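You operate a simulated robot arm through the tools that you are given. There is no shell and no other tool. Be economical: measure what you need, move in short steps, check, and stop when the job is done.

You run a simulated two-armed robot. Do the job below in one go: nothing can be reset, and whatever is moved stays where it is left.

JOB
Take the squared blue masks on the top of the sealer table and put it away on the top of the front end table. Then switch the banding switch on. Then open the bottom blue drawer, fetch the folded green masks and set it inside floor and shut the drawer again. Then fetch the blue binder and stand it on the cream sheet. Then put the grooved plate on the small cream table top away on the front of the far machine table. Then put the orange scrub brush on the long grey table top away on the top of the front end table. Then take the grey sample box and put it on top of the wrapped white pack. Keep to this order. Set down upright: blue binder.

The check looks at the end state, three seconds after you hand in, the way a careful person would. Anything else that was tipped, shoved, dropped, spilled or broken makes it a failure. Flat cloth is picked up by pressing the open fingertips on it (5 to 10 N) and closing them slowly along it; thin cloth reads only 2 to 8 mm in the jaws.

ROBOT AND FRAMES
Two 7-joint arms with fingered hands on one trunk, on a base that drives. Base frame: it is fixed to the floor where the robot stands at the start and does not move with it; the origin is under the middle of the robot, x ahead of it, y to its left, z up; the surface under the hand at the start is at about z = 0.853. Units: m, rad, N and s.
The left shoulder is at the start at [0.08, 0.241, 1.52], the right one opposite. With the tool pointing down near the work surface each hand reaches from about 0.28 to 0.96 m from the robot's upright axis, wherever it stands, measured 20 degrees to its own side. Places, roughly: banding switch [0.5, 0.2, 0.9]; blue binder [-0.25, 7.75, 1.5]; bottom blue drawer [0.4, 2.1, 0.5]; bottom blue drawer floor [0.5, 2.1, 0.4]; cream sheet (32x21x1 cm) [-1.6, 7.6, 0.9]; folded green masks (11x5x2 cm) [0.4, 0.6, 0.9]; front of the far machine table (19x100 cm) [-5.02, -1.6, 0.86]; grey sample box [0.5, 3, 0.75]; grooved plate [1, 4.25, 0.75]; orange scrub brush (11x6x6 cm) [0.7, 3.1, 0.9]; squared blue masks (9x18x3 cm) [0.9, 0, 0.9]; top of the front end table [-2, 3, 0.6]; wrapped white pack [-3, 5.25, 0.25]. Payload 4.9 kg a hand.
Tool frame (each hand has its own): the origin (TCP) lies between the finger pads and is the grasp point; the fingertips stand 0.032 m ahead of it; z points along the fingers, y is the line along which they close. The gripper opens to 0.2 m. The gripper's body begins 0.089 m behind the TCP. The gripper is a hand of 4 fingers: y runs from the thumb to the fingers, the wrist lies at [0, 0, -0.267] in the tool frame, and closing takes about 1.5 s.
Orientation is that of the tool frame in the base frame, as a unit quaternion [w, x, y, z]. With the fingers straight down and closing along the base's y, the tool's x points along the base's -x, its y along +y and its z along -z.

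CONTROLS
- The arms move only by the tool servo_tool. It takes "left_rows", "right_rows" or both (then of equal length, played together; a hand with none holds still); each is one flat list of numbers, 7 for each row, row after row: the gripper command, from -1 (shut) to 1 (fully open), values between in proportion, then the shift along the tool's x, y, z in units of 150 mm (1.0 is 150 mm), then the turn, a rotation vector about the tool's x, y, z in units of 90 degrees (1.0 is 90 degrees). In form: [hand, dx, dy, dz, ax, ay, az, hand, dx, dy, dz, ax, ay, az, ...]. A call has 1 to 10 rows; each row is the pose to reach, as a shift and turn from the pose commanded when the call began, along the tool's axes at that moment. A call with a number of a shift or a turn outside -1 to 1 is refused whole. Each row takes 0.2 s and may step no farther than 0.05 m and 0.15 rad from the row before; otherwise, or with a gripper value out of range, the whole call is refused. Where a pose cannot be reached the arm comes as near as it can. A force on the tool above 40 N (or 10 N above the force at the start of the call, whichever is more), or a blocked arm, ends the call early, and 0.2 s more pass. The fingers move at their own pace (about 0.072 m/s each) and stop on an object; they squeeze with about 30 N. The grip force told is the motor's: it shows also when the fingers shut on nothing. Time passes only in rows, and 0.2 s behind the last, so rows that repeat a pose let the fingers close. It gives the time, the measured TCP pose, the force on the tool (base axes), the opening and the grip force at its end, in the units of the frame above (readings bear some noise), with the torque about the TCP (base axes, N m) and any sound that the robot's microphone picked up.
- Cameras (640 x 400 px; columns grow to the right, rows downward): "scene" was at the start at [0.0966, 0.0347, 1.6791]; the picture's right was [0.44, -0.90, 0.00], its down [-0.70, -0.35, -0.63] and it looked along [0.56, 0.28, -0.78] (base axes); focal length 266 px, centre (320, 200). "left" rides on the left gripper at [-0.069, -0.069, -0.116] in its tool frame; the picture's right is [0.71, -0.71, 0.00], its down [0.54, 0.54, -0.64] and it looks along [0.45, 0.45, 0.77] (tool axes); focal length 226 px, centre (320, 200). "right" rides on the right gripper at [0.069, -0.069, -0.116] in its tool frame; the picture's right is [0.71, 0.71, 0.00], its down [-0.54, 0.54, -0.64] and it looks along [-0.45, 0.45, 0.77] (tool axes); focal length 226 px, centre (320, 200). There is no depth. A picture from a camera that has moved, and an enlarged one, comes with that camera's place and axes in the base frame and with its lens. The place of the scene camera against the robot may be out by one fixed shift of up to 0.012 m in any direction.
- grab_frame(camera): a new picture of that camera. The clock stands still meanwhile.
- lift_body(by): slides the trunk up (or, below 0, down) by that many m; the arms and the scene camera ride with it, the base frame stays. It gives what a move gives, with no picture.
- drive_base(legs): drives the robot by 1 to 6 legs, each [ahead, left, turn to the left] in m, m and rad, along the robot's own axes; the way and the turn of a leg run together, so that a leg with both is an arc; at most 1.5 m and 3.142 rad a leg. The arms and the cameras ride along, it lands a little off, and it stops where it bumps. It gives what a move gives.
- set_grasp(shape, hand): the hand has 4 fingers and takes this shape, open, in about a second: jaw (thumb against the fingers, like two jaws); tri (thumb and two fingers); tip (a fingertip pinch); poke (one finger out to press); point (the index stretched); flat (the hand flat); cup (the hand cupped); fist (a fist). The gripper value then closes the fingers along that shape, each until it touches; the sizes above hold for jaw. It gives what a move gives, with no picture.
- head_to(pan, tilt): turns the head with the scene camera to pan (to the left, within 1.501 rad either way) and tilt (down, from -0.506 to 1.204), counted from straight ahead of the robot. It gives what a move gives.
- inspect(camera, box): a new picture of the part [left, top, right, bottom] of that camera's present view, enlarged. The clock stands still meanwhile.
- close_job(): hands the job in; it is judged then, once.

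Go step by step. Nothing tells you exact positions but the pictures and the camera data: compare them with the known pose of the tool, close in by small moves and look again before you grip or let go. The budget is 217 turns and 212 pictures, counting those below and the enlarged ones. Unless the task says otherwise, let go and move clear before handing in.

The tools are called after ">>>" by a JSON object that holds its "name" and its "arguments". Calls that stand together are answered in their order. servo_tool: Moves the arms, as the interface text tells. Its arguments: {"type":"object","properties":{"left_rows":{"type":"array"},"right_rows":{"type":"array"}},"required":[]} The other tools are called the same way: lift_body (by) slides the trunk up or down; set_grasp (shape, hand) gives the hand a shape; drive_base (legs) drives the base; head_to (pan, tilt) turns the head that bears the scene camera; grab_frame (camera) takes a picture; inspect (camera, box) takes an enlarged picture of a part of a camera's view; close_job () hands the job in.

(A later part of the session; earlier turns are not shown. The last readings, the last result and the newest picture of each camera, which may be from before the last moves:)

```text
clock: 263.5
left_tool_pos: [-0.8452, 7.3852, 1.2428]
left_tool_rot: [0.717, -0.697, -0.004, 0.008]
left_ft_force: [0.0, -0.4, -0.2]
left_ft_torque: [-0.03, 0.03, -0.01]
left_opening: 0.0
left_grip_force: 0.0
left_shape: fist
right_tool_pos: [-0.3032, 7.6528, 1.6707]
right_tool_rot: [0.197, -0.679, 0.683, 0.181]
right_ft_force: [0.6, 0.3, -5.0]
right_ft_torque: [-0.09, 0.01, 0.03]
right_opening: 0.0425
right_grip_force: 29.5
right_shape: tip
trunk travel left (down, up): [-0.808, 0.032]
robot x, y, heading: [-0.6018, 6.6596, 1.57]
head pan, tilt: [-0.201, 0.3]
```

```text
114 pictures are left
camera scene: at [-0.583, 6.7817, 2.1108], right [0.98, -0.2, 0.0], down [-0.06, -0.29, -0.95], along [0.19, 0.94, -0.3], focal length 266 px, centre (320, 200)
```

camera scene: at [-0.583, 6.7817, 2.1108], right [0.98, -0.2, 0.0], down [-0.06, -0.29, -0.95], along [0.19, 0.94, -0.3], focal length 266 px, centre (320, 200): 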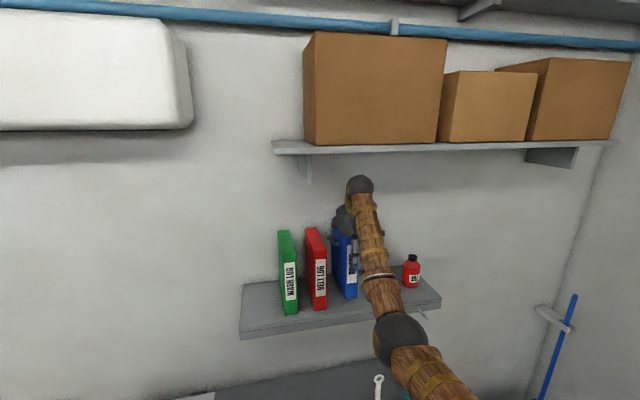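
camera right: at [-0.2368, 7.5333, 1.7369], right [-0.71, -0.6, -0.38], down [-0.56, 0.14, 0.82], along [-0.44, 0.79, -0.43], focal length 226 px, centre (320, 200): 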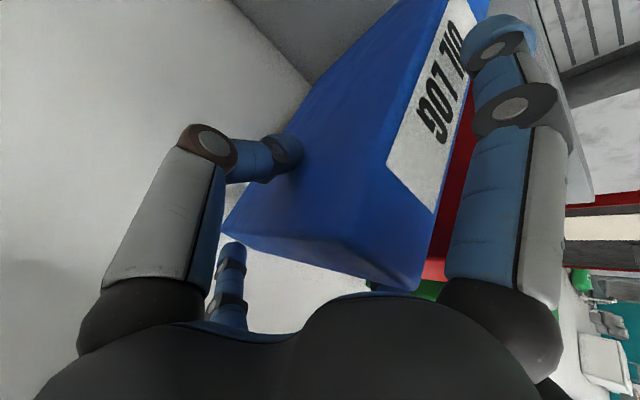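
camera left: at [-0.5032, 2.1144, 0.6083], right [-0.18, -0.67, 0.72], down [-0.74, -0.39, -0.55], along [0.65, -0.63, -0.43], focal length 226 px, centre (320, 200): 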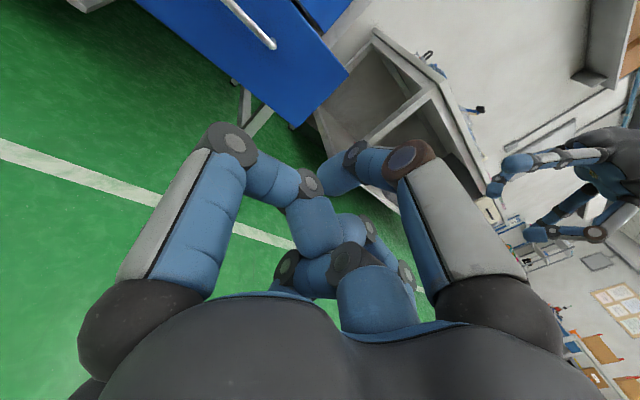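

Binder is held and lifts cleanly (~5 N). Pull it back off the shelf, drive back, and sidestep left to the red cabinet.

>>> {"name": "servo_tool", "arguments": {"right_rows": [-1, 0.11, 0, -0.07, 0, 0, 0, -1, 0.23, 0, -0.14, 0, 0, 0, -1, 0.34, 0, -0.21, 0, 0, 0, -1, 0.45, 0, -0.28, 0, 0, 0, -1, 0.57, 0, -0.345, 0, 0, 0]}}

>>> {"name": "drive_base", "arguments": {"legs": [[-0.2, 0, 0], [0, 1.22, 0]]}}

>>> {"name": "head_to", "arguments": {"pan": 0.0, "tilt": 0.65}}

>>> {"name": "grab_frame", "arguments": {"camera": "scene"}}

```text
clock: 264.7
left_tool_pos: [-0.8446, 7.3845, 1.2434]
left_tool_rot: [0.717, -0.697, -0.005, 0.008]
left_ft_force: [0.0, -0.2, 0.1]
left_ft_torque: [-0.03, 0.01, -0.02]
left_opening: 0.0
left_grip_force: 0.1
left_shape: fist
right_tool_pos: [-0.3031, 7.5515, 1.6728]
right_tool_rot: [0.198, -0.679, 0.684, 0.182]
right_ft_force: [0.0, -0.3, -3.7]
right_ft_torque: [-0.09, 0.0, -0.01]
right_opening: 0.0424
right_grip_force: 30.5
right_shape: tip
trunk travel left (down, up): [-0.808, 0.032]
robot x, y, heading: [-0.6055, 6.657, 1.569]
head pan, tilt: [-0.201, 0.3]
```

```text
clock: 272.1
left_tool_pos: [-2.0605, 7.1832, 1.2432]
left_tool_rot: [0.717, -0.697, -0.005, 0.01]
left_ft_force: [1.0, -0.1, -0.5]
left_ft_torque: [-0.01, -0.03, 0.01]
left_opening: 0.0003
left_grip_force: 0.0
left_shape: fist
right_tool_pos: [-1.5168, 7.3503, 1.6721]
right_tool_rot: [0.197, -0.68, 0.683, 0.181]
right_ft_force: [1.2, -0.3, -4.1]
right_ft_torque: [-0.09, 0.0, 0.02]
right_opening: 0.0422
right_grip_force: 29.4
right_shape: tip
trunk travel left (down, up): [-0.808, 0.032]
robot x, y, heading: [-1.8098, 6.4549, 1.57]
head pan, tilt: [-0.201, 0.3]
```

```text
clock: 272.9
left_tool_pos: [-2.0604, 7.183, 1.2419]
left_tool_rot: [0.716, -0.698, -0.004, 0.009]
left_ft_force: [0.3, -0.6, 0.3]
left_ft_torque: [-0.02, -0.06, -0.02]
left_opening: 0.0001
left_grip_force: 0.1
left_shape: fist
right_tool_pos: [-1.5191, 7.3512, 1.6713]
right_tool_rot: [0.197, -0.68, 0.683, 0.181]
right_ft_force: [0.6, 0.6, -4.0]
right_ft_torque: [-0.1, 0.02, -0.04]
right_opening: 0.0424
right_grip_force: 29.7
right_shape: tip
trunk travel left (down, up): [-0.808, 0.032]
robot x, y, heading: [-1.8117, 6.4552, 1.57]
head pan, tilt: [0.0, 0.649]
```

```text
113 pictures are left
camera scene: at [-1.8141, 6.5757, 2.0791], right [1.0, 0.0, 0.0], down [0.0, -0.6, -0.8], along [0.0, 0.8, -0.6], focal length 266 px, centre (320, 200)
```

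scene: 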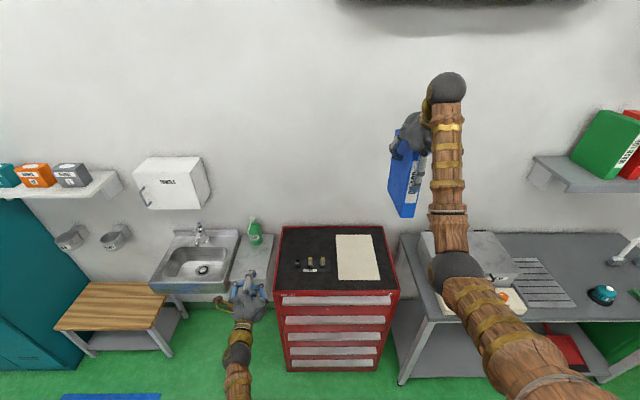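

Sheet centre ≈ [-1.607, 7.60], top ≈0.91. Raise the left hand out of the way, drive so the binder is over the sheet, then lower.

>>> {"name": "servo_tool", "arguments": {"left_rows": [-1, 0, -0.2, 0, 0, 0, 0, -1, 0, -0.4, 0, 0, 0, 0, -1, 0, -0.6, 0, 0, 0, 0, -1, 0, -0.8, 0, 0, 0, 0, -1, 0, -1, 0, 0, 0, 0]}}

>>> {"name": "drive_base", "arguments": {"legs": [[0.25, 0.088, 0]]}}

>>> {"name": "lift_body", "arguments": {"by": -0.3}}

>>> {"name": "grab_frame", "arguments": {"camera": "scene"}}

>>> {"name": "grab_frame", "arguments": {"camera": "right"}}

```text
clock: 274.1
left_tool_pos: [-2.0574, 7.1792, 1.3927]
left_tool_rot: [0.717, -0.697, -0.004, 0.009]
left_ft_force: [-1.2, 0.2, -0.2]
left_ft_torque: [0.0, 0.02, 0.02]
left_opening: 0.0
left_grip_force: 0.0
left_shape: fist
right_tool_pos: [-1.5162, 7.3518, 1.6728]
right_tool_rot: [0.196, -0.68, 0.682, 0.182]
right_ft_force: [1.0, -0.1, -5.1]
right_ft_torque: [-0.11, 0.02, -0.01]
right_opening: 0.0424
right_grip_force: 30.2
right_shape: tip
trunk travel left (down, up): [-0.808, 0.032]
robot x, y, heading: [-1.8125, 6.4569, 1.569]
head pan, tilt: [0.0, 0.649]
```

```text
clock: 276.0
left_tool_pos: [-2.1426, 7.4215, 1.3966]
left_tool_rot: [0.719, -0.695, -0.004, 0.009]
left_ft_force: [1.1, 0.2, -0.2]
left_ft_torque: [-0.03, 0.01, 0.05]
left_opening: 0.0
left_grip_force: 0.1
left_shape: fist
right_tool_pos: [-1.601, 7.5933, 1.6746]
right_tool_rot: [0.198, -0.678, 0.684, 0.182]
right_ft_force: [0.5, -1.0, -3.9]
right_ft_torque: [-0.08, 0.0, 0.02]
right_opening: 0.0423
right_grip_force: 30.0
right_shape: tip
trunk travel left (down, up): [-0.808, 0.032]
robot x, y, heading: [-1.8975, 6.7068, 1.569]
head pan, tilt: [0.0, 0.649]
```

```text
clock: 279.0
left_tool_pos: [-2.1447, 7.4271, 1.0924]
left_tool_rot: [0.717, -0.697, -0.005, 0.009]
left_ft_force: [-0.9, -0.1, 0.3]
left_ft_torque: [0.01, -0.05, -0.03]
left_opening: 0.0001
left_grip_force: 0.2
left_shape: fist
right_tool_pos: [-1.6025, 7.5989, 1.3731]
right_tool_rot: [0.197, -0.678, 0.684, 0.181]
right_ft_force: [0.1, -0.4, -3.6]
right_ft_torque: [-0.09, -0.01, -0.01]
right_opening: 0.0423
right_grip_force: 30.0
right_shape: tip
trunk travel left (down, up): [-0.508, 0.332]
robot x, y, heading: [-1.9032, 6.7023, 1.563]
head pan, tilt: [0.0, 0.649]
```

```text
112 pictures are left
camera scene: at [-1.9012, 6.8231, 1.7791], right [1.0, 0.0, 0.0], down [0.0, -0.61, -0.8], along [0.0, 0.8, -0.61], focal length 266 px, centre (320, 200)
```

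scene: 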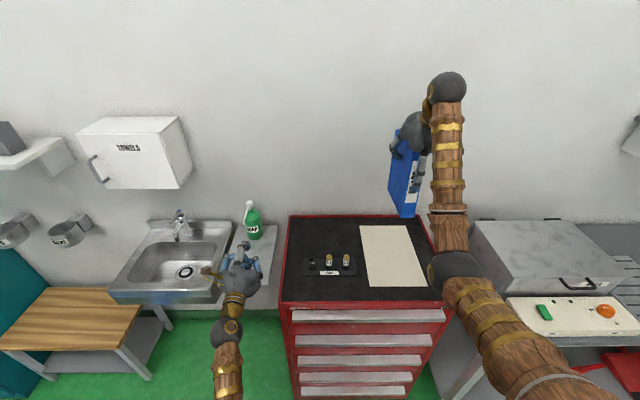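

```text
111 pictures are left
camera right: at [-1.5367, 7.4792, 1.4378], right [-0.71, -0.6, -0.38], down [-0.56, 0.14, 0.82], along [-0.44, 0.79, -0.43], focal length 226 px, centre (320, 200)
```

right: 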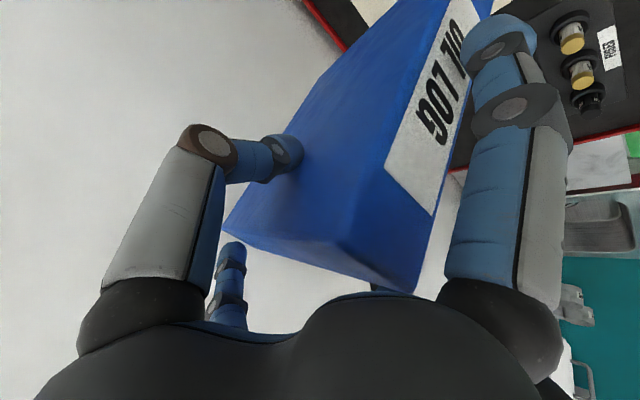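

Over the sheet. Lower 15 cm straight down, then look.

>>> {"name": "servo_tool", "arguments": {"right_rows": [-1, 0.13, 0, 0.214, 0, 0, 0, -1, 0.26, 0, 0.428, 0, 0, 0, -1, 0.39, 0, 0.642, 0, 0, 0, -1, 0.518, 0, 0.855, 0, 0, 0]}}

>>> {"name": "grab_frame", "arguments": {"camera": "scene"}}

>>> {"name": "grab_frame", "arguments": {"camera": "right"}}

```text
clock: 280.0
left_tool_pos: [-2.1435, 7.427, 1.0938]
left_tool_rot: [0.717, -0.697, -0.005, 0.008]
left_ft_force: [-0.6, 0.3, 0.3]
left_ft_torque: [0.03, -0.01, 0.0]
left_opening: 0.0
left_grip_force: 0.0
left_shape: fist
right_tool_pos: [-1.5993, 7.5992, 1.2228]
right_tool_rot: [0.197, -0.679, 0.684, 0.181]
right_ft_force: [0.9, 0.1, -5.0]
right_ft_torque: [-0.14, 0.02, 0.02]
right_opening: 0.0424
right_grip_force: 30.4
right_shape: tip
trunk travel left (down, up): [-0.508, 0.332]
robot x, y, heading: [-1.8974, 6.7061, 1.573]
head pan, tilt: [0.0, 0.649]
```

```text
110 pictures are left
camera scene: at [-1.9004, 6.8239, 1.7791], right [1.0, 0.0, 0.0], down [0.0, -0.61, -0.8], along [0.0, 0.8, -0.61], focal length 266 px, centre (320, 200)
```

scene: 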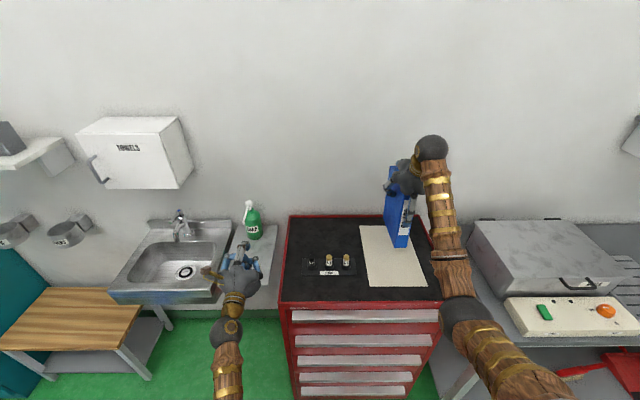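

```text
109 pictures are left
camera right: at [-1.5331, 7.4797, 1.2874], right [-0.71, -0.6, -0.38], down [-0.56, 0.14, 0.82], along [-0.44, 0.79, -0.43], focal length 226 px, centre (320, 200)
```

right: 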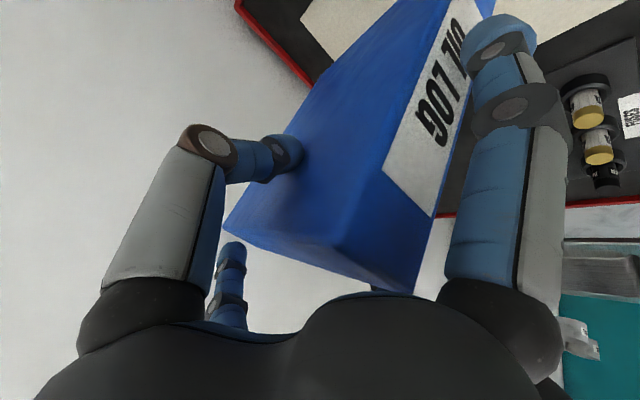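

Continue down near the sheet, then in small steps to contact.

>>> {"name": "servo_tool", "arguments": {"right_rows": [-1, 0.12, 0, 0.2, 0, 0, 0, -1, 0.24, 0, 0.4, 0, 0, 0, -1, 0.3, 0, 0.49, 0, 0, 0, -1, 0.33, 0, 0.54, 0, 0, 0, -1, 0.36, 0, 0.59, 0, 0, 0, -1, 0.385, 0, 0.635, 0, 0, 0]}}

>>> {"name": "grab_frame", "arguments": {"camera": "scene"}}

```text
clock: 280.9
left_tool_pos: [-2.1459, 7.4242, 1.0946]
left_tool_rot: [0.718, -0.696, -0.004, 0.008]
left_ft_force: [-0.4, 0.6, -0.2]
left_ft_torque: [0.02, 0.01, -0.02]
left_opening: 0.0002
left_grip_force: 0.1
left_shape: fist
right_tool_pos: [-1.5988, 7.5986, 1.149]
right_tool_rot: [0.208, -0.677, 0.68, 0.19]
right_ft_force: [-2.9, -7.6, 27.9]
right_ft_torque: [0.32, 0.04, 0.2]
right_opening: 0.0458
right_grip_force: 30.2
right_shape: tip
trunk travel left (down, up): [-0.508, 0.332]
robot x, y, heading: [-1.8997, 6.7035, 1.571]
head pan, tilt: [0.0, 0.649]
stopped in row 4 (right hand): the force on the tool passed its limit at 45 N (the readings are from after the stop); the commanded pose is now the measured one
```

```text
108 pictures are left
camera scene: at [-1.903, 6.8183, 1.7795], right [1.0, 0.0, 0.0], down [0.0, -0.6, -0.8], along [0.0, 0.8, -0.6], focal length 266 px, centre (320, 200)
```

scene: 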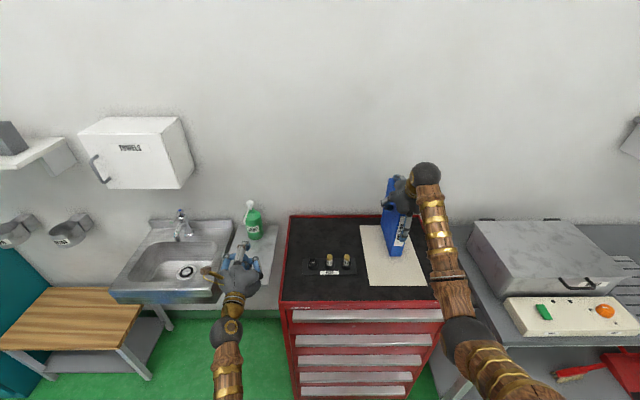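

Contact. Check that it stands upright.

>>> {"name": "inspect", "arguments": {"camera": "scene", "box": [330, 150, 490, 300]}}

>>> {"name": "grab_frame", "arguments": {"camera": "right"}}

```text
2.67 times, centred on (410, 225) of scene
camera zoom: at [-1.903, 6.8183, 1.7795], right [1.0, 0.0, 0.0], down [0.0, -0.6, -0.8], along [0.0, 0.8, -0.6], focal length 710 px, centre (80, 133)
```

zoom: 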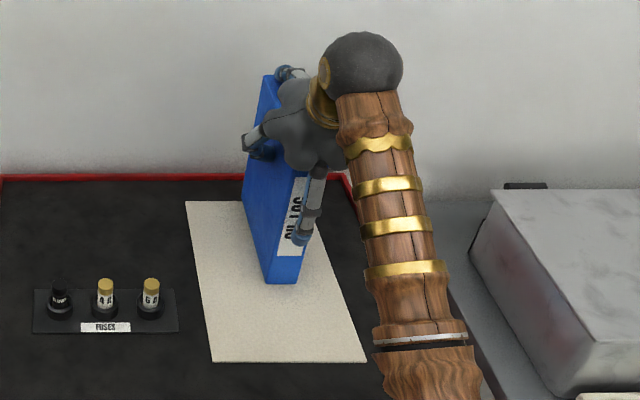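

```text
106 pictures are left
camera right: at [-1.5328, 7.4787, 1.2111], right [-0.71, -0.59, -0.4], down [-0.56, 0.11, 0.82], along [-0.44, 0.8, -0.41], focal length 226 px, centre (320, 200)
```

right: 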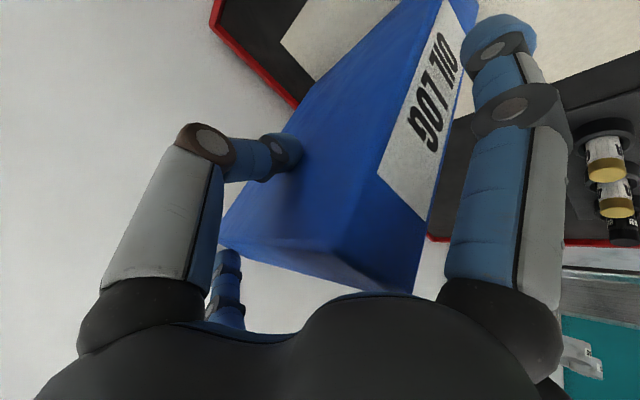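

It stands toward the rear of the sheet. Lift 3 cm, bring it 5 cm forward, and set it down again.

>>> {"name": "servo_tool", "arguments": {"right_rows": [-1, -0.05, 0, -0.09, 0, 0, 0, -1, -0.1035, 0, -0.171, 0, 0, 0, -1, 0.04, 0, -0.257, 0, 0, 0, -1, 0.1815, 0, -0.3435, 0, 0, 0, -1, 0.2505, 0, -0.2295, 0, 0, 0, -1, 0.275, 0, -0.19, 0, 0, 0, -1, 0.285, 0, -0.1725, 0, 0, 0]}}

>>> {"name": "inspect", "arguments": {"camera": "scene", "box": [330, 150, 490, 300]}}

>>> {"name": "grab_frame", "arguments": {"camera": "right"}}

```text
clock: 282.6
left_tool_pos: [-2.1443, 7.4253, 1.0934]
left_tool_rot: [0.717, -0.697, -0.003, 0.007]
left_ft_force: [0.0, -0.1, -0.7]
left_ft_torque: [0.02, -0.03, 0.06]
left_opening: 0.0
left_grip_force: 0.0
left_shape: fist
right_tool_pos: [-1.5954, 7.5515, 1.1495]
right_tool_rot: [0.211, -0.675, 0.681, 0.192]
right_ft_force: [2.7, -5.2, 20.5]
right_ft_torque: [0.22, 0.02, 0.07]
right_opening: 0.0454
right_grip_force: 29.9
right_shape: tip
trunk travel left (down, up): [-0.508, 0.332]
robot x, y, heading: [-1.8997, 6.7054, 1.564]
head pan, tilt: [0.0, 0.649]
stopped in row 7 (right hand): the force on the tool passed its limit at 41 N (the readings are from after the stop); the commanded pose is now the measured one
```

```text
2.67 times, centred on (410, 225) of scene
camera zoom: at [-1.9015, 6.8194, 1.7791], right [1.0, 0.0, 0.0], down [0.0, -0.6, -0.8], along [0.0, 0.8, -0.6], focal length 710 px, centre (80, 133)
```

zoom: 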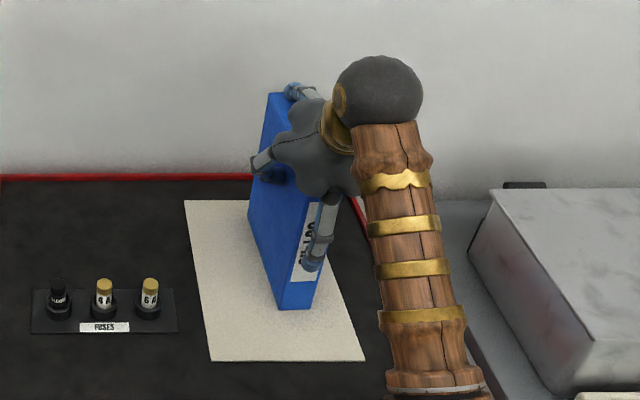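

```text
104 pictures are left
camera right: at [-1.5296, 7.4296, 1.2115], right [-0.71, -0.58, -0.4], down [-0.56, 0.11, 0.82], along [-0.43, 0.81, -0.4], focal length 226 px, centre (320, 200)
```

right: 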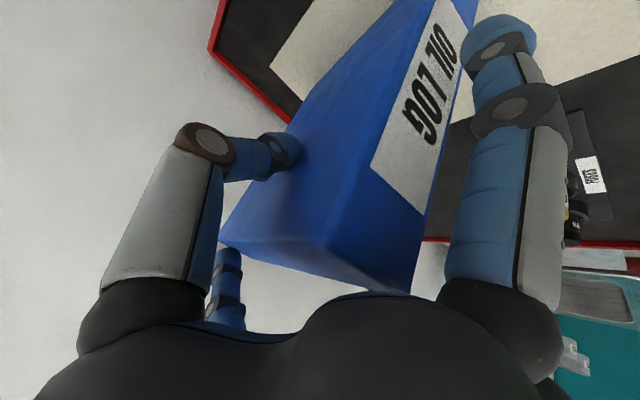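

Now well within the sheet. Ease the pressure and open slowly.

>>> {"name": "servo_tool", "arguments": {"right_rows": [-1, -0.01, 0, -0.017, 0, 0, 0, -0.8, -0.01, 0, -0.017, 0, 0, 0, -0.6, -0.01, 0, -0.017, 0, 0, 0, -0.45, -0.01, 0, -0.017, 0, 0, 0, -0.3, -0.01, 0, -0.017, 0, 0, 0, -0.2, -0.01, 0, -0.017, 0, 0, 0, -0.2, -0.01, 0, -0.017, 0, 0, 0]}}

>>> {"name": "grab_frame", "arguments": {"camera": "right"}}

>>> {"name": "inspect", "arguments": {"camera": "scene", "box": [330, 150, 490, 300]}}

```text
clock: 284.2
left_tool_pos: [-2.1438, 7.4267, 1.0932]
left_tool_rot: [0.718, -0.696, -0.004, 0.008]
left_ft_force: [-0.1, -0.7, -0.3]
left_ft_torque: [0.02, -0.02, -0.04]
left_opening: 0.0
left_grip_force: 0.0
left_shape: fist
right_tool_pos: [-1.5958, 7.5514, 1.1471]
right_tool_rot: [0.208, -0.676, 0.681, 0.189]
right_ft_force: [-1.1, 0.5, 0.6]
right_ft_torque: [0.01, 0.0, 0.01]
right_opening: 0.0796
right_grip_force: 0.0
right_shape: tip
trunk travel left (down, up): [-0.508, 0.332]
robot x, y, heading: [-1.9007, 6.7045, 1.568]
head pan, tilt: [0.0, 0.649]
```

```text
103 pictures are left
camera right: at [-1.5312, 7.4313, 1.2106], right [-0.71, -0.59, -0.4], down [-0.56, 0.12, 0.82], along [-0.43, 0.8, -0.41], focal length 226 px, centre (320, 200)
```

right: 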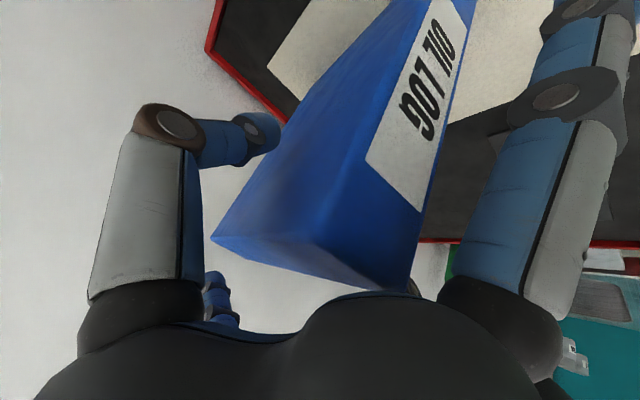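

```text
2.67 times, centred on (410, 225) of scene
camera zoom: at [-1.9014, 6.8224, 1.7791], right [1.0, 0.0, 0.0], down [0.0, -0.6, -0.8], along [0.0, 0.8, -0.6], focal length 710 px, centre (80, 133)
```

zoom: 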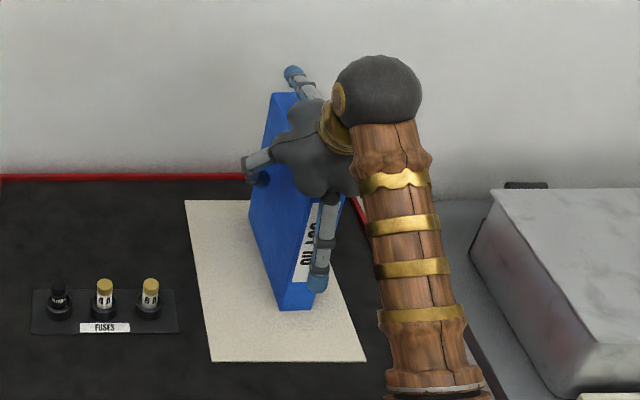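

It stands free. Withdraw straight along the finger axis.

>>> {"name": "servo_tool", "arguments": {"right_rows": [-0.15, 0, 0, -0.15, 0, 0, 0, -0.15, 0, 0, -0.35, 0, 0, 0, -0.15, 0, 0, -0.6, 0, 0, 0, -0.15, 0, 0, -0.8, 0, 0, 0, -0.15, 0, 0, -1, 0, 0, 0]}}

>>> {"name": "grab_frame", "arguments": {"camera": "right"}}

>>> {"name": "inspect", "arguments": {"camera": "scene", "box": [330, 150, 490, 300]}}

```text
clock: 285.4
left_tool_pos: [-2.1444, 7.4252, 1.093]
left_tool_rot: [0.717, -0.697, -0.005, 0.008]
left_ft_force: [0.3, 0.4, -0.3]
left_ft_torque: [0.04, 0.02, 0.01]
left_opening: 0.0002
left_grip_force: 0.0
left_shape: fist
right_tool_pos: [-1.6023, 7.4707, 1.2748]
right_tool_rot: [0.208, -0.676, 0.681, 0.19]
right_ft_force: [-0.6, 0.4, -1.3]
right_ft_torque: [0.02, -0.06, -0.03]
right_opening: 0.0847
right_grip_force: 0.1
right_shape: tip
trunk travel left (down, up): [-0.508, 0.332]
robot x, y, heading: [-1.901, 6.7052, 1.572]
head pan, tilt: [0.0, 0.649]
```

```text
101 pictures are left
camera right: at [-1.5348, 7.3493, 1.3376], right [-0.71, -0.59, -0.4], down [-0.56, 0.12, 0.82], along [-0.44, 0.8, -0.41], focal length 226 px, centre (320, 200)
```

right: 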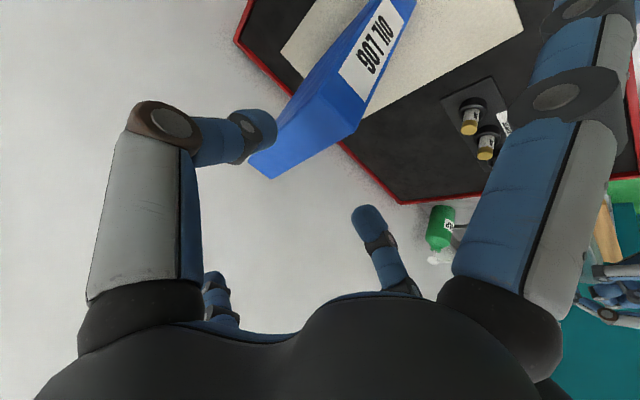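

```text
2.67 times, centred on (410, 225) of scene
camera zoom: at [-1.9003, 6.8214, 1.7791], right [1.0, 0.0, 0.0], down [0.0, -0.6, -0.8], along [0.0, 0.8, -0.6], focal length 710 px, centre (80, 133)
```

zoom: 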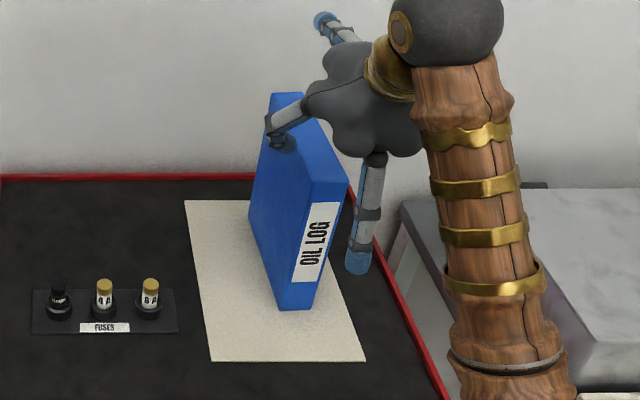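

Binder stands upright on the sheet. Back away, return down the aisle and restore both hands to pointing down on the way.

>>> {"name": "drive_base", "arguments": {"legs": [[-0.3, 0, 0], [0, -0.2, 0], [-1.1, 0, 0], [-1.1, 0, 0]]}}

>>> {"name": "servo_tool", "arguments": {"left_rows": [-1, 0, 0, 0, -0.055, 0.055, 0.055, -1, 0, 0, 0, -0.11, 0.11, 0.11, -1, 0, 0, 0, -0.165, 0.165, 0.165, -1, 0, 0, 0, -0.22, 0.22, 0.22, -1, 0, 0, 0, -0.275, 0.275, 0.275, -1, 0, 0, 0, -0.33, 0.33, 0.33, -1, 0, 0, 0, -0.385, 0.385, 0.385], "right_rows": [0, 0, 0, 0, 0, 0.05, 0, 0, 0, 0, 0, 0, 0.1, 0, 0, 0, 0, 0, 0, 0.15, 0, 0, 0, 0, 0, 0, 0.2, 0, 0, 0, 0, 0, 0, 0.25, 0, 0, 0, 0, 0, 0, 0.3, 0, 0, 0, 0, 0, 0, 0.35, 0]}}

>>> {"name": "servo_tool", "arguments": {"left_rows": [-1, 0, 0, 0, -0.055, 0.055, 0.055, -1, 0, 0, 0, -0.11, 0.11, 0.11, -1, 0, 0, 0, -0.165, 0.165, 0.165, -1, 0, 0, 0, -0.22, 0.22, 0.22, -1, 0, 0, 0, -0.275, 0.275, 0.275, -1, 0, 0, 0, -0.33, 0.33, 0.33, -1, 0, 0, 0, -0.385, 0.385, 0.385]}}

>>> {"name": "drive_base", "arguments": {"legs": [[0, 0, -1.571], [1.3, 0, 0]]}}

>>> {"name": "head_to", "arguments": {"pan": 0.1, "tilt": 0.5}}

>>> {"name": "grab_frame", "arguments": {"camera": "scene"}}

```text
clock: 299.1
left_tool_pos: [-1.9336, 4.9273, 1.0932]
left_tool_rot: [0.717, -0.697, -0.008, 0.012]
left_ft_force: [-0.2, -1.1, -0.9]
left_ft_torque: [-0.02, 0.01, 0.03]
left_opening: 0.0
left_grip_force: 0.0
left_shape: fist
right_tool_pos: [-1.391, 4.9786, 1.2745]
right_tool_rot: [-0.206, 0.68, -0.678, -0.19]
right_ft_force: [0.1, 0.0, -0.6]
right_ft_torque: [0.01, 0.0, -0.01]
right_opening: 0.0849
right_grip_force: 0.0
right_shape: tip
trunk travel left (down, up): [-0.508, 0.332]
robot x, y, heading: [-1.6807, 4.2073, 1.581]
head pan, tilt: [0.0, 0.649]
```

```text
clock: 300.7
left_tool_pos: [-1.9347, 4.9287, 1.0921]
left_tool_rot: [-0.417, 0.817, -0.399, -0.013]
left_ft_force: [0.0, 0.3, 0.4]
left_ft_torque: [0.0, -0.04, -0.01]
left_opening: 0.0001
left_grip_force: 0.1
left_shape: fist
right_tool_pos: [-1.3912, 4.9796, 1.2731]
right_tool_rot: [0.013, -0.706, 0.708, -0.002]
right_ft_force: [-0.2, -0.7, -0.8]
right_ft_torque: [-0.05, 0.02, 0.01]
right_opening: 0.0998
right_grip_force: 0.0
right_shape: tip
trunk travel left (down, up): [-0.508, 0.332]
robot x, y, heading: [-1.6818, 4.2077, 1.582]
head pan, tilt: [0.0, 0.649]
```

```text
clock: 302.3
left_tool_pos: [-1.9346, 4.9265, 1.093]
left_tool_rot: [-0.006, 0.717, -0.697, -0.013]
left_ft_force: [0.4, -0.1, -0.8]
left_ft_torque: [0.02, 0.03, 0.02]
left_opening: 0.0
left_grip_force: 0.1
left_shape: fist
right_tool_pos: [-1.3915, 4.9787, 1.2737]
right_tool_rot: [0.015, -0.706, 0.708, -0.002]
right_ft_force: [0.3, -0.2, 0.6]
right_ft_torque: [-0.02, 0.02, 0.02]
right_opening: 0.0997
right_grip_force: 0.1
right_shape: tip
trunk travel left (down, up): [-0.508, 0.332]
robot x, y, heading: [-1.6811, 4.2136, 1.584]
head pan, tilt: [0.0, 0.649]
```

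```text
clock: 312.6
left_tool_pos: [0.3353, 4.4952, 1.0926]
left_tool_rot: [0.015, -0.019, 1.0, 0.003]
left_ft_force: [-0.1, 0.6, 0.4]
left_ft_torque: [0.02, 0.02, 0.01]
left_opening: 0.0001
left_grip_force: 0.0
left_shape: fist
right_tool_pos: [0.3918, 3.9532, 1.2748]
right_tool_rot: [0.011, -0.004, 1.0, -0.012]
right_ft_force: [-0.3, 0.2, 0.4]
right_ft_torque: [0.0, -0.01, 0.01]
right_opening: 0.0998
right_grip_force: 0.2
right_shape: tip
trunk travel left (down, up): [-0.508, 0.332]
robot x, y, heading: [-0.3827, 4.2364, 0.017]
head pan, tilt: [0.0, 0.649]
```

```text
clock: 313.3
left_tool_pos: [0.3356, 4.4967, 1.0922]
left_tool_rot: [0.014, -0.018, 1.0, 0.003]
left_ft_force: [-1.4, -1.1, 0.2]
left_ft_torque: [-0.01, -0.02, -0.02]
left_opening: 0.0001
left_grip_force: 0.0
left_shape: fist
right_tool_pos: [0.3905, 3.9532, 1.2738]
right_tool_rot: [0.01, -0.003, 1.0, -0.012]
right_ft_force: [0.5, 1.1, -0.3]
right_ft_torque: [-0.01, -0.02, 0.0]
right_opening: 0.0996
right_grip_force: 0.0
right_shape: tip
trunk travel left (down, up): [-0.508, 0.332]
robot x, y, heading: [-0.3814, 4.2336, 0.021]
head pan, tilt: [0.099, 0.499]
```

```text
99 pictures are left
camera scene: at [-0.2622, 4.2486, 1.7924], right [0.12, -0.99, 0.0], down [-0.48, -0.06, -0.88], along [0.87, 0.1, -0.48], focal length 266 px, centre (320, 200)
```

scene: 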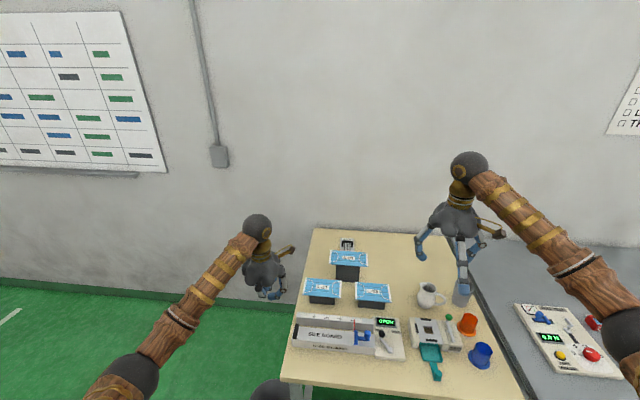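

>>> {"name": "inspect", "arguments": {"camera": "scene", "box": [280, 215, 500, 385]}}

>>> {"name": "inspect", "arguments": {"camera": "scene", "box": [295, 225, 405, 315]}}

```text
2.35 times, centred on (390, 300) of scene
camera zoom: at [-0.2622, 4.2486, 1.7924], right [0.12, -0.99, 0.0], down [-0.48, -0.06, -0.88], along [0.87, 0.1, -0.48], focal length 627 px, centre (155, -35)
```

zoom: 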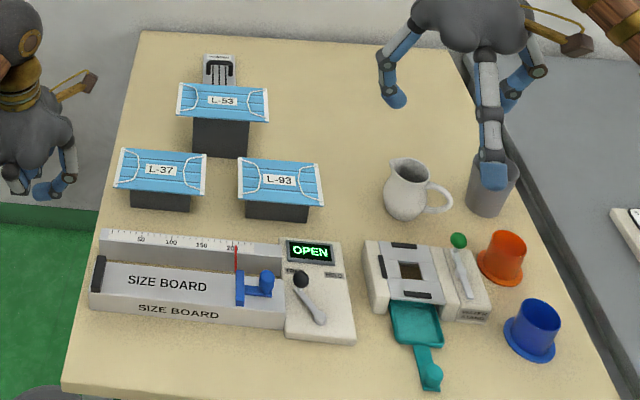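

```text
4.44 times, centred on (350, 270) of scene
camera zoom: at [-0.2622, 4.2486, 1.7924], right [0.12, -0.99, 0.0], down [-0.48, -0.06, -0.88], along [0.87, 0.1, -0.48], focal length 1184 px, centre (187, -111)
```

zoom: 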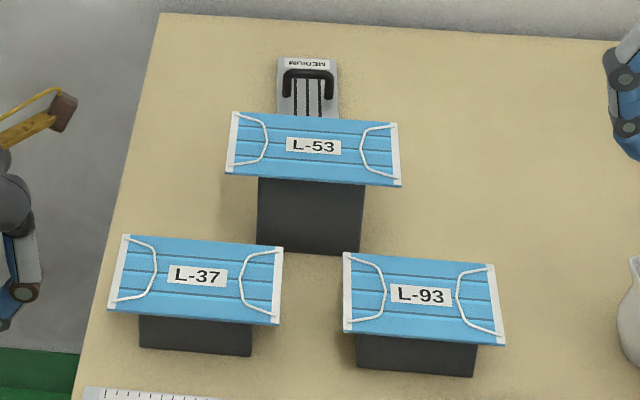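

The grooved plate (silver, black bar handle, "MEDIUM") lies behind stand L-53, handle bar ≈[1.034, 4.23, 0.80] running along y. I'll go to the table's left side, facing −y, and use the left hand.

>>> {"name": "drive_base", "arguments": {"legs": [[0, 0.62, 0], [0, 0, -1.588], [0, 1.0, 0]]}}

>>> {"name": "set_grasp", "arguments": {"hand": "left", "shape": "tip"}}

>>> {"name": "head_to", "arguments": {"pan": 0.2, "tilt": 0.8}}

>>> {"name": "grab_frame", "arguments": {"camera": "scene"}}

>>> {"name": "grab_frame", "arguments": {"camera": "left"}}

```text
clock: 323.2
left_tool_pos: [0.3021, 4.1335, 1.0926]
left_tool_rot: [0.014, 0.707, 0.707, -0.004]
left_ft_force: [-1.1, 0.3, -1.1]
left_ft_torque: [0.08, -0.13, 0.03]
left_opening: 0.0001
left_grip_force: 0.0
left_shape: fist
right_tool_pos: [-0.2425, 4.0956, 1.2695]
right_tool_rot: [-0.001, 0.717, 0.697, -0.012]
right_ft_force: [-1.6, -0.4, -1.3]
right_ft_torque: [0.05, -0.14, 0.03]
right_opening: 0.0999
right_grip_force: 0.0
right_shape: tip
trunk travel left (down, up): [-0.508, 0.332]
robot x, y, heading: [0.0781, 4.8621, -1.584]
head pan, tilt: [0.099, 0.499]
stopped in leg 3: the robot was blocked; the commanded pose is now the measured one
```

```text
clock: 324.1
left_tool_pos: [0.3193, 4.1382, 1.0927]
left_tool_rot: [0.012, 0.704, 0.71, -0.009]
left_ft_force: [1.0, -0.3, 0.2]
left_ft_torque: [-0.01, 0.08, -0.01]
left_opening: 0.1998
left_grip_force: 0.1
left_shape: tip
right_tool_pos: [-0.2224, 4.0979, 1.2759]
right_tool_rot: [-0.002, 0.715, 0.699, -0.017]
right_ft_force: [0.8, -0.1, 0.0]
right_ft_torque: [0.01, 0.08, -0.01]
right_opening: 0.0996
right_grip_force: 0.2
right_shape: tip
trunk travel left (down, up): [-0.508, 0.332]
robot x, y, heading: [0.0814, 4.8602, -1.577]
head pan, tilt: [0.099, 0.499]
```

```text
clock: 324.9
left_tool_pos: [0.3153, 4.1372, 1.094]
left_tool_rot: [0.012, 0.705, 0.709, -0.007]
left_ft_force: [0.4, 0.1, 0.4]
left_ft_torque: [-0.02, 0.01, 0.0]
left_opening: 0.2001
left_grip_force: 0.2
left_shape: tip
right_tool_pos: [-0.2278, 4.0975, 1.2752]
right_tool_rot: [-0.001, 0.716, 0.698, -0.016]
right_ft_force: [-0.7, 0.1, -0.2]
right_ft_torque: [0.02, 0.01, 0.01]
right_opening: 0.0999
right_grip_force: 0.0
right_shape: tip
trunk travel left (down, up): [-0.508, 0.332]
robot x, y, heading: [0.081, 4.861, -1.582]
head pan, tilt: [0.201, 0.799]
```

```text
96 pictures are left
camera scene: at [0.092, 4.7524, 1.7666], right [-0.98, -0.19, 0.0], down [-0.14, 0.7, -0.7], along [0.13, -0.68, -0.72], focal length 266 px, centre (320, 200)
```

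scene: 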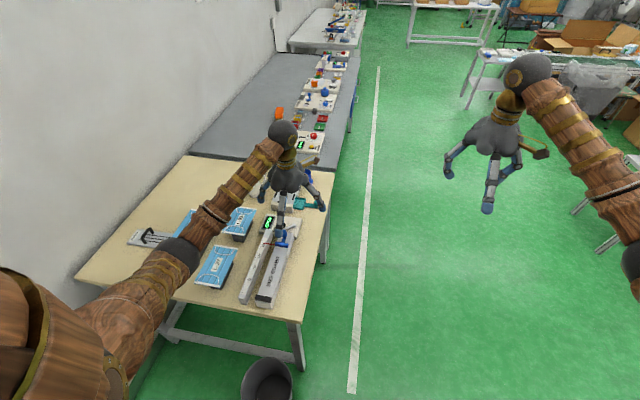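

```text
95 pictures are left
camera left: at [0.246, 4.0709, 1.2114], right [-0.71, 0.7, -0.02], down [0.54, 0.56, 0.63], along [0.46, 0.44, -0.78], focal length 226 px, centre (320, 200)
```

left: 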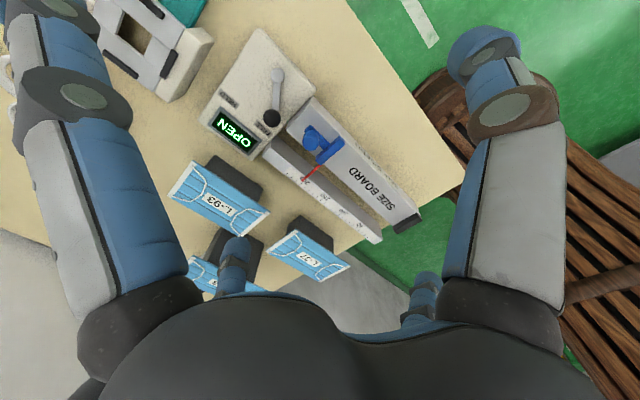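

A waste bin beside the table blocked me. Thread around it: back a little, then pass between bin and service-table corner, ending left of the cream table.

>>> {"name": "drive_base", "arguments": {"legs": [[-0.09, -0.03, 0], [-0.05, 0.145, 0], [-0.12, 0.276, 0], [0, 0.27, 0], [0.24, 0, 0]]}}

>>> {"name": "grab_frame", "arguments": {"camera": "scene"}}

>>> {"name": "grab_frame", "arguments": {"camera": "left"}}

```text
clock: 329.8
left_tool_pos: [0.8494, 4.3981, 1.0886]
left_tool_rot: [0.007, 0.714, 0.7, -0.005]
left_ft_force: [-0.5, -0.7, -0.2]
left_ft_torque: [0.02, -0.02, 0.03]
left_opening: 0.2001
left_grip_force: 0.0
left_shape: tip
right_tool_pos: [0.3207, 4.3569, 1.275]
right_tool_rot: [0.001, 0.716, 0.698, -0.015]
right_ft_force: [-0.7, 0.4, 0.7]
right_ft_torque: [-0.05, 0.0, -0.02]
right_opening: 0.0999
right_grip_force: 0.0
right_shape: tip
trunk travel left (down, up): [-0.508, 0.332]
robot x, y, heading: [0.6367, 5.1184, -1.586]
head pan, tilt: [0.201, 0.799]
stopped in leg 4: the robot was blocked; the commanded pose is now the measured one
```

```text
94 pictures are left
camera scene: at [0.6405, 5.0106, 1.7669], right [-0.98, -0.18, 0.0], down [-0.13, 0.7, -0.7], along [0.13, -0.69, -0.72], focal length 266 px, centre (320, 200)
```

scene: 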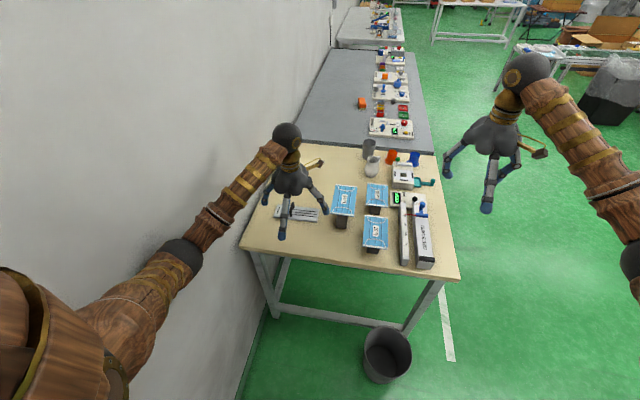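

```text
93 pictures are left
camera left: at [0.7789, 4.3322, 1.2058], right [-0.69, 0.72, -0.01], down [0.55, 0.54, 0.63], along [0.46, 0.43, -0.77], focal length 226 px, centre (320, 200)
```

left: 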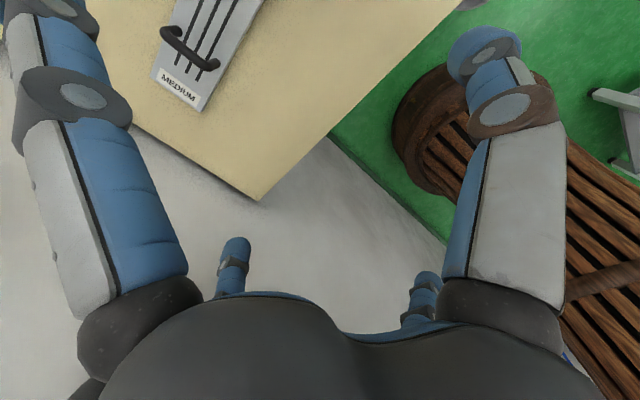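

The left elbow touched the wall, so x≈0.62 is the limit. Ease off and go a bit forward; the handle is at about [0.95, 4.215, 0.80].

>>> {"name": "drive_base", "arguments": {"legs": [[0.02, -0.02, 0], [0.14, 0, 0]]}}

>>> {"name": "servo_tool", "arguments": {"left_rows": [0, -0.1, 0.15, 0.1, 0, 0, 0, 0, -0.1, 0.3, 0.2, 0, 0, 0, -0.2, -0.1, 0.45, 0.3, 0, 0, 0, -0.2, -0.1, 0.6, 0.4, 0, 0, 0]}}

>>> {"name": "grab_frame", "arguments": {"camera": "left"}}

```text
clock: 331.5
left_tool_pos: [0.8353, 4.2394, 1.0871]
left_tool_rot: [0.004, 0.712, 0.702, -0.008]
left_ft_force: [-0.4, -0.5, -0.2]
left_ft_torque: [0.02, -0.02, 0.04]
left_opening: 0.2001
left_grip_force: 0.0
left_shape: tip
right_tool_pos: [0.3059, 4.1966, 1.2755]
right_tool_rot: [-0.001, 0.715, 0.699, -0.016]
right_ft_force: [-0.2, 0.4, 0.2]
right_ft_torque: [-0.02, -0.03, 0.02]
right_opening: 0.0998
right_grip_force: 0.1
right_shape: tip
trunk travel left (down, up): [-0.508, 0.332]
robot x, y, heading: [0.6114, 4.9615, -1.586]
head pan, tilt: [0.201, 0.799]
```

```text
clock: 332.5
left_tool_pos: [0.9267, 4.2212, 1.0258]
left_tool_rot: [0.005, 0.711, 0.703, -0.007]
left_ft_force: [-0.1, 0.0, -0.7]
left_ft_torque: [0.0, -0.01, 0.04]
left_opening: 0.0801
left_grip_force: 0.0
left_shape: tip
right_tool_pos: [0.3076, 4.1969, 1.2757]
right_tool_rot: [-0.002, 0.715, 0.699, -0.016]
right_ft_force: [-0.3, -0.4, 0.8]
right_ft_torque: [-0.02, -0.05, 0.03]
right_opening: 0.1001
right_grip_force: 0.2
right_shape: tip
trunk travel left (down, up): [-0.508, 0.332]
robot x, y, heading: [0.6152, 4.9627, -1.588]
head pan, tilt: [0.201, 0.799]
```

```text
92 pictures are left
camera left: at [0.8565, 4.1557, 1.1435], right [-0.7, 0.72, -0.01], down [0.55, 0.55, 0.63], along [0.46, 0.44, -0.77], focal length 226 px, centre (320, 200)
```

left: 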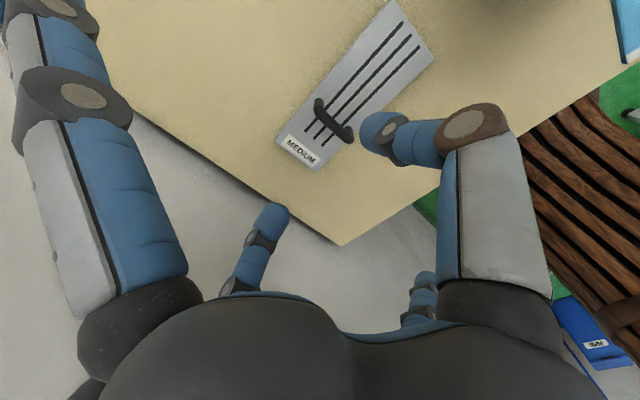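

Triangulated handle: [0.914, 4.236, 0.868]. Center over it and go lower.

>>> {"name": "servo_tool", "arguments": {"left_rows": [-0.2, 0.05, -0.04, 0.25, 0, 0, 0, -0.3, 0.1, -0.085, 0.45, 0, 0, 0, -0.4, 0.1, -0.085, 0.6, 0, 0, 0]}}

>>> {"name": "grab_frame", "arguments": {"camera": "left"}}

```text
clock: 333.3
left_tool_pos: [0.914, 4.2346, 0.9361]
left_tool_rot: [0.004, 0.712, 0.702, -0.008]
left_ft_force: [0.9, -0.1, -0.8]
left_ft_torque: [0.01, 0.0, 0.07]
left_opening: 0.0604
left_grip_force: 0.0
left_shape: tip
right_tool_pos: [0.3078, 4.1961, 1.2759]
right_tool_rot: [-0.001, 0.715, 0.699, -0.016]
right_ft_force: [-0.3, 0.3, 0.2]
right_ft_torque: [0.05, -0.01, 0.03]
right_opening: 0.1001
right_grip_force: 0.1
right_shape: tip
trunk travel left (down, up): [-0.508, 0.332]
robot x, y, heading: [0.6134, 4.9562, -1.585]
head pan, tilt: [0.201, 0.799]
```

```text
91 pictures are left
camera left: at [0.8426, 4.1688, 1.0536], right [-0.7, 0.72, -0.01], down [0.55, 0.55, 0.63], along [0.46, 0.43, -0.77], focal length 226 px, centre (320, 200)
```

left: 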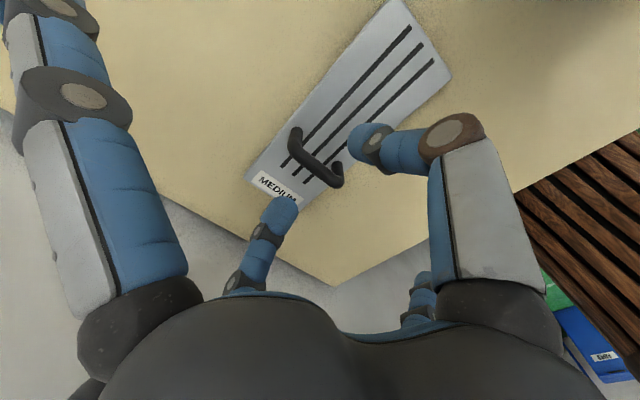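

Aligned. Descend and pinch the handle.

>>> {"name": "servo_tool", "arguments": {"left_rows": [-0.4, 0, 0.03, 0.2, 0, 0, 0, -0.4, 0, 0.03, 0.4, 0, 0, 0, -0.6, 0, 0.03, 0.4, 0, 0, 0, -0.8, 0, 0.03, 0.4, 0, 0, 0, -1, 0, 0.03, 0.4, 0, 0, 0, -1, 0, 0.03, 0.4, 0, 0, 0]}}

>>> {"name": "grab_frame", "arguments": {"camera": "left"}}

```text
clock: 334.7
left_tool_pos: [0.9154, 4.2343, 0.8765]
left_tool_rot: [0.006, 0.712, 0.702, -0.007]
left_ft_force: [-4.2, -0.2, 13.8]
left_ft_torque: [0.05, 0.16, 0.07]
left_opening: 0.021
left_grip_force: 30.3
left_shape: tip
right_tool_pos: [0.3067, 4.1977, 1.2765]
right_tool_rot: [0.0, 0.716, 0.698, -0.016]
right_ft_force: [0.1, 0.2, -0.4]
right_ft_torque: [-0.03, 0.0, 0.01]
right_opening: 0.1
right_grip_force: 0.0
right_shape: tip
trunk travel left (down, up): [-0.508, 0.332]
robot x, y, heading: [0.6149, 4.9566, -1.582]
head pan, tilt: [0.201, 0.799]
```

```text
90 pictures are left
camera left: at [0.8451, 4.1687, 0.9951], right [-0.7, 0.72, -0.01], down [0.55, 0.55, 0.63], along [0.46, 0.43, -0.78], focal length 226 px, centre (320, 200)
```

left: 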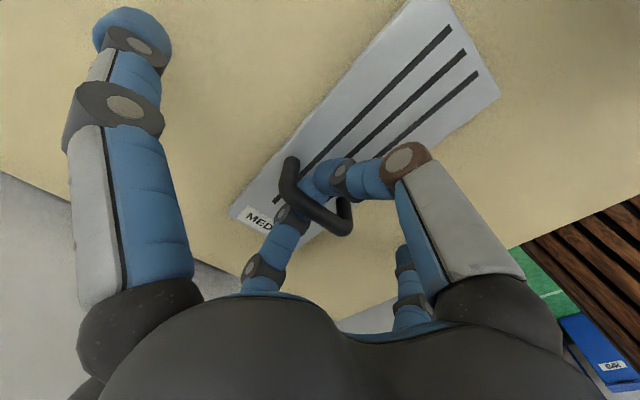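

Handle gripped. Lift slowly.

>>> {"name": "servo_tool", "arguments": {"left_rows": [-1, 0, 0, -0.1, 0, 0, 0, -1, 0, 0, -0.25, 0, 0, 0, -1, 0, 0, -0.45, 0, 0, 0, -1, 0, 0, -0.7, 0, 0, 0, -1, 0, 0, -1, 0, 0, 0]}}

>>> {"name": "grab_frame", "arguments": {"camera": "left"}}

```text
clock: 335.9
left_tool_pos: [0.905, 4.2161, 1.0361]
left_tool_rot: [0.011, 0.71, 0.703, -0.033]
left_ft_force: [0.2, 2.3, -9.4]
left_ft_torque: [-0.3, -0.16, -0.04]
left_opening: 0.0186
left_grip_force: 29.9
left_shape: tip
left hand out of reach, approached as far as the arm can: row 5
right_tool_pos: [0.3059, 4.1952, 1.2751]
right_tool_rot: [-0.001, 0.715, 0.699, -0.016]
right_ft_force: [-0.3, -0.1, -0.3]
right_ft_torque: [0.01, -0.08, 0.01]
right_opening: 0.0999
right_grip_force: 0.1
right_shape: tip
trunk travel left (down, up): [-0.508, 0.332]
robot x, y, heading: [0.6119, 4.96, -1.582]
head pan, tilt: [0.201, 0.799]
```

```text
89 pictures are left
camera left: at [0.8382, 4.155, 1.1589], right [-0.7, 0.71, -0.02], down [0.57, 0.58, 0.59], along [0.43, 0.4, -0.81], focal length 226 px, centre (320, 200)
```

left: 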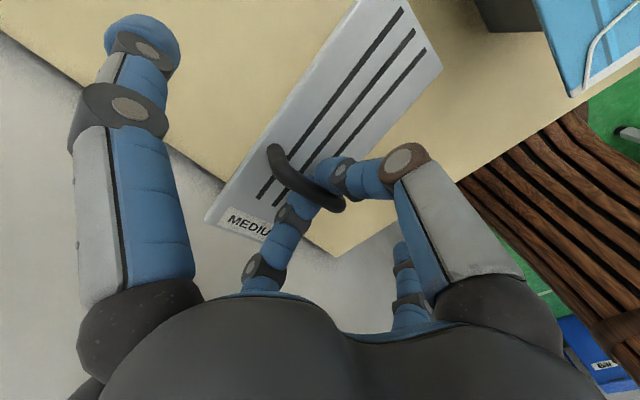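

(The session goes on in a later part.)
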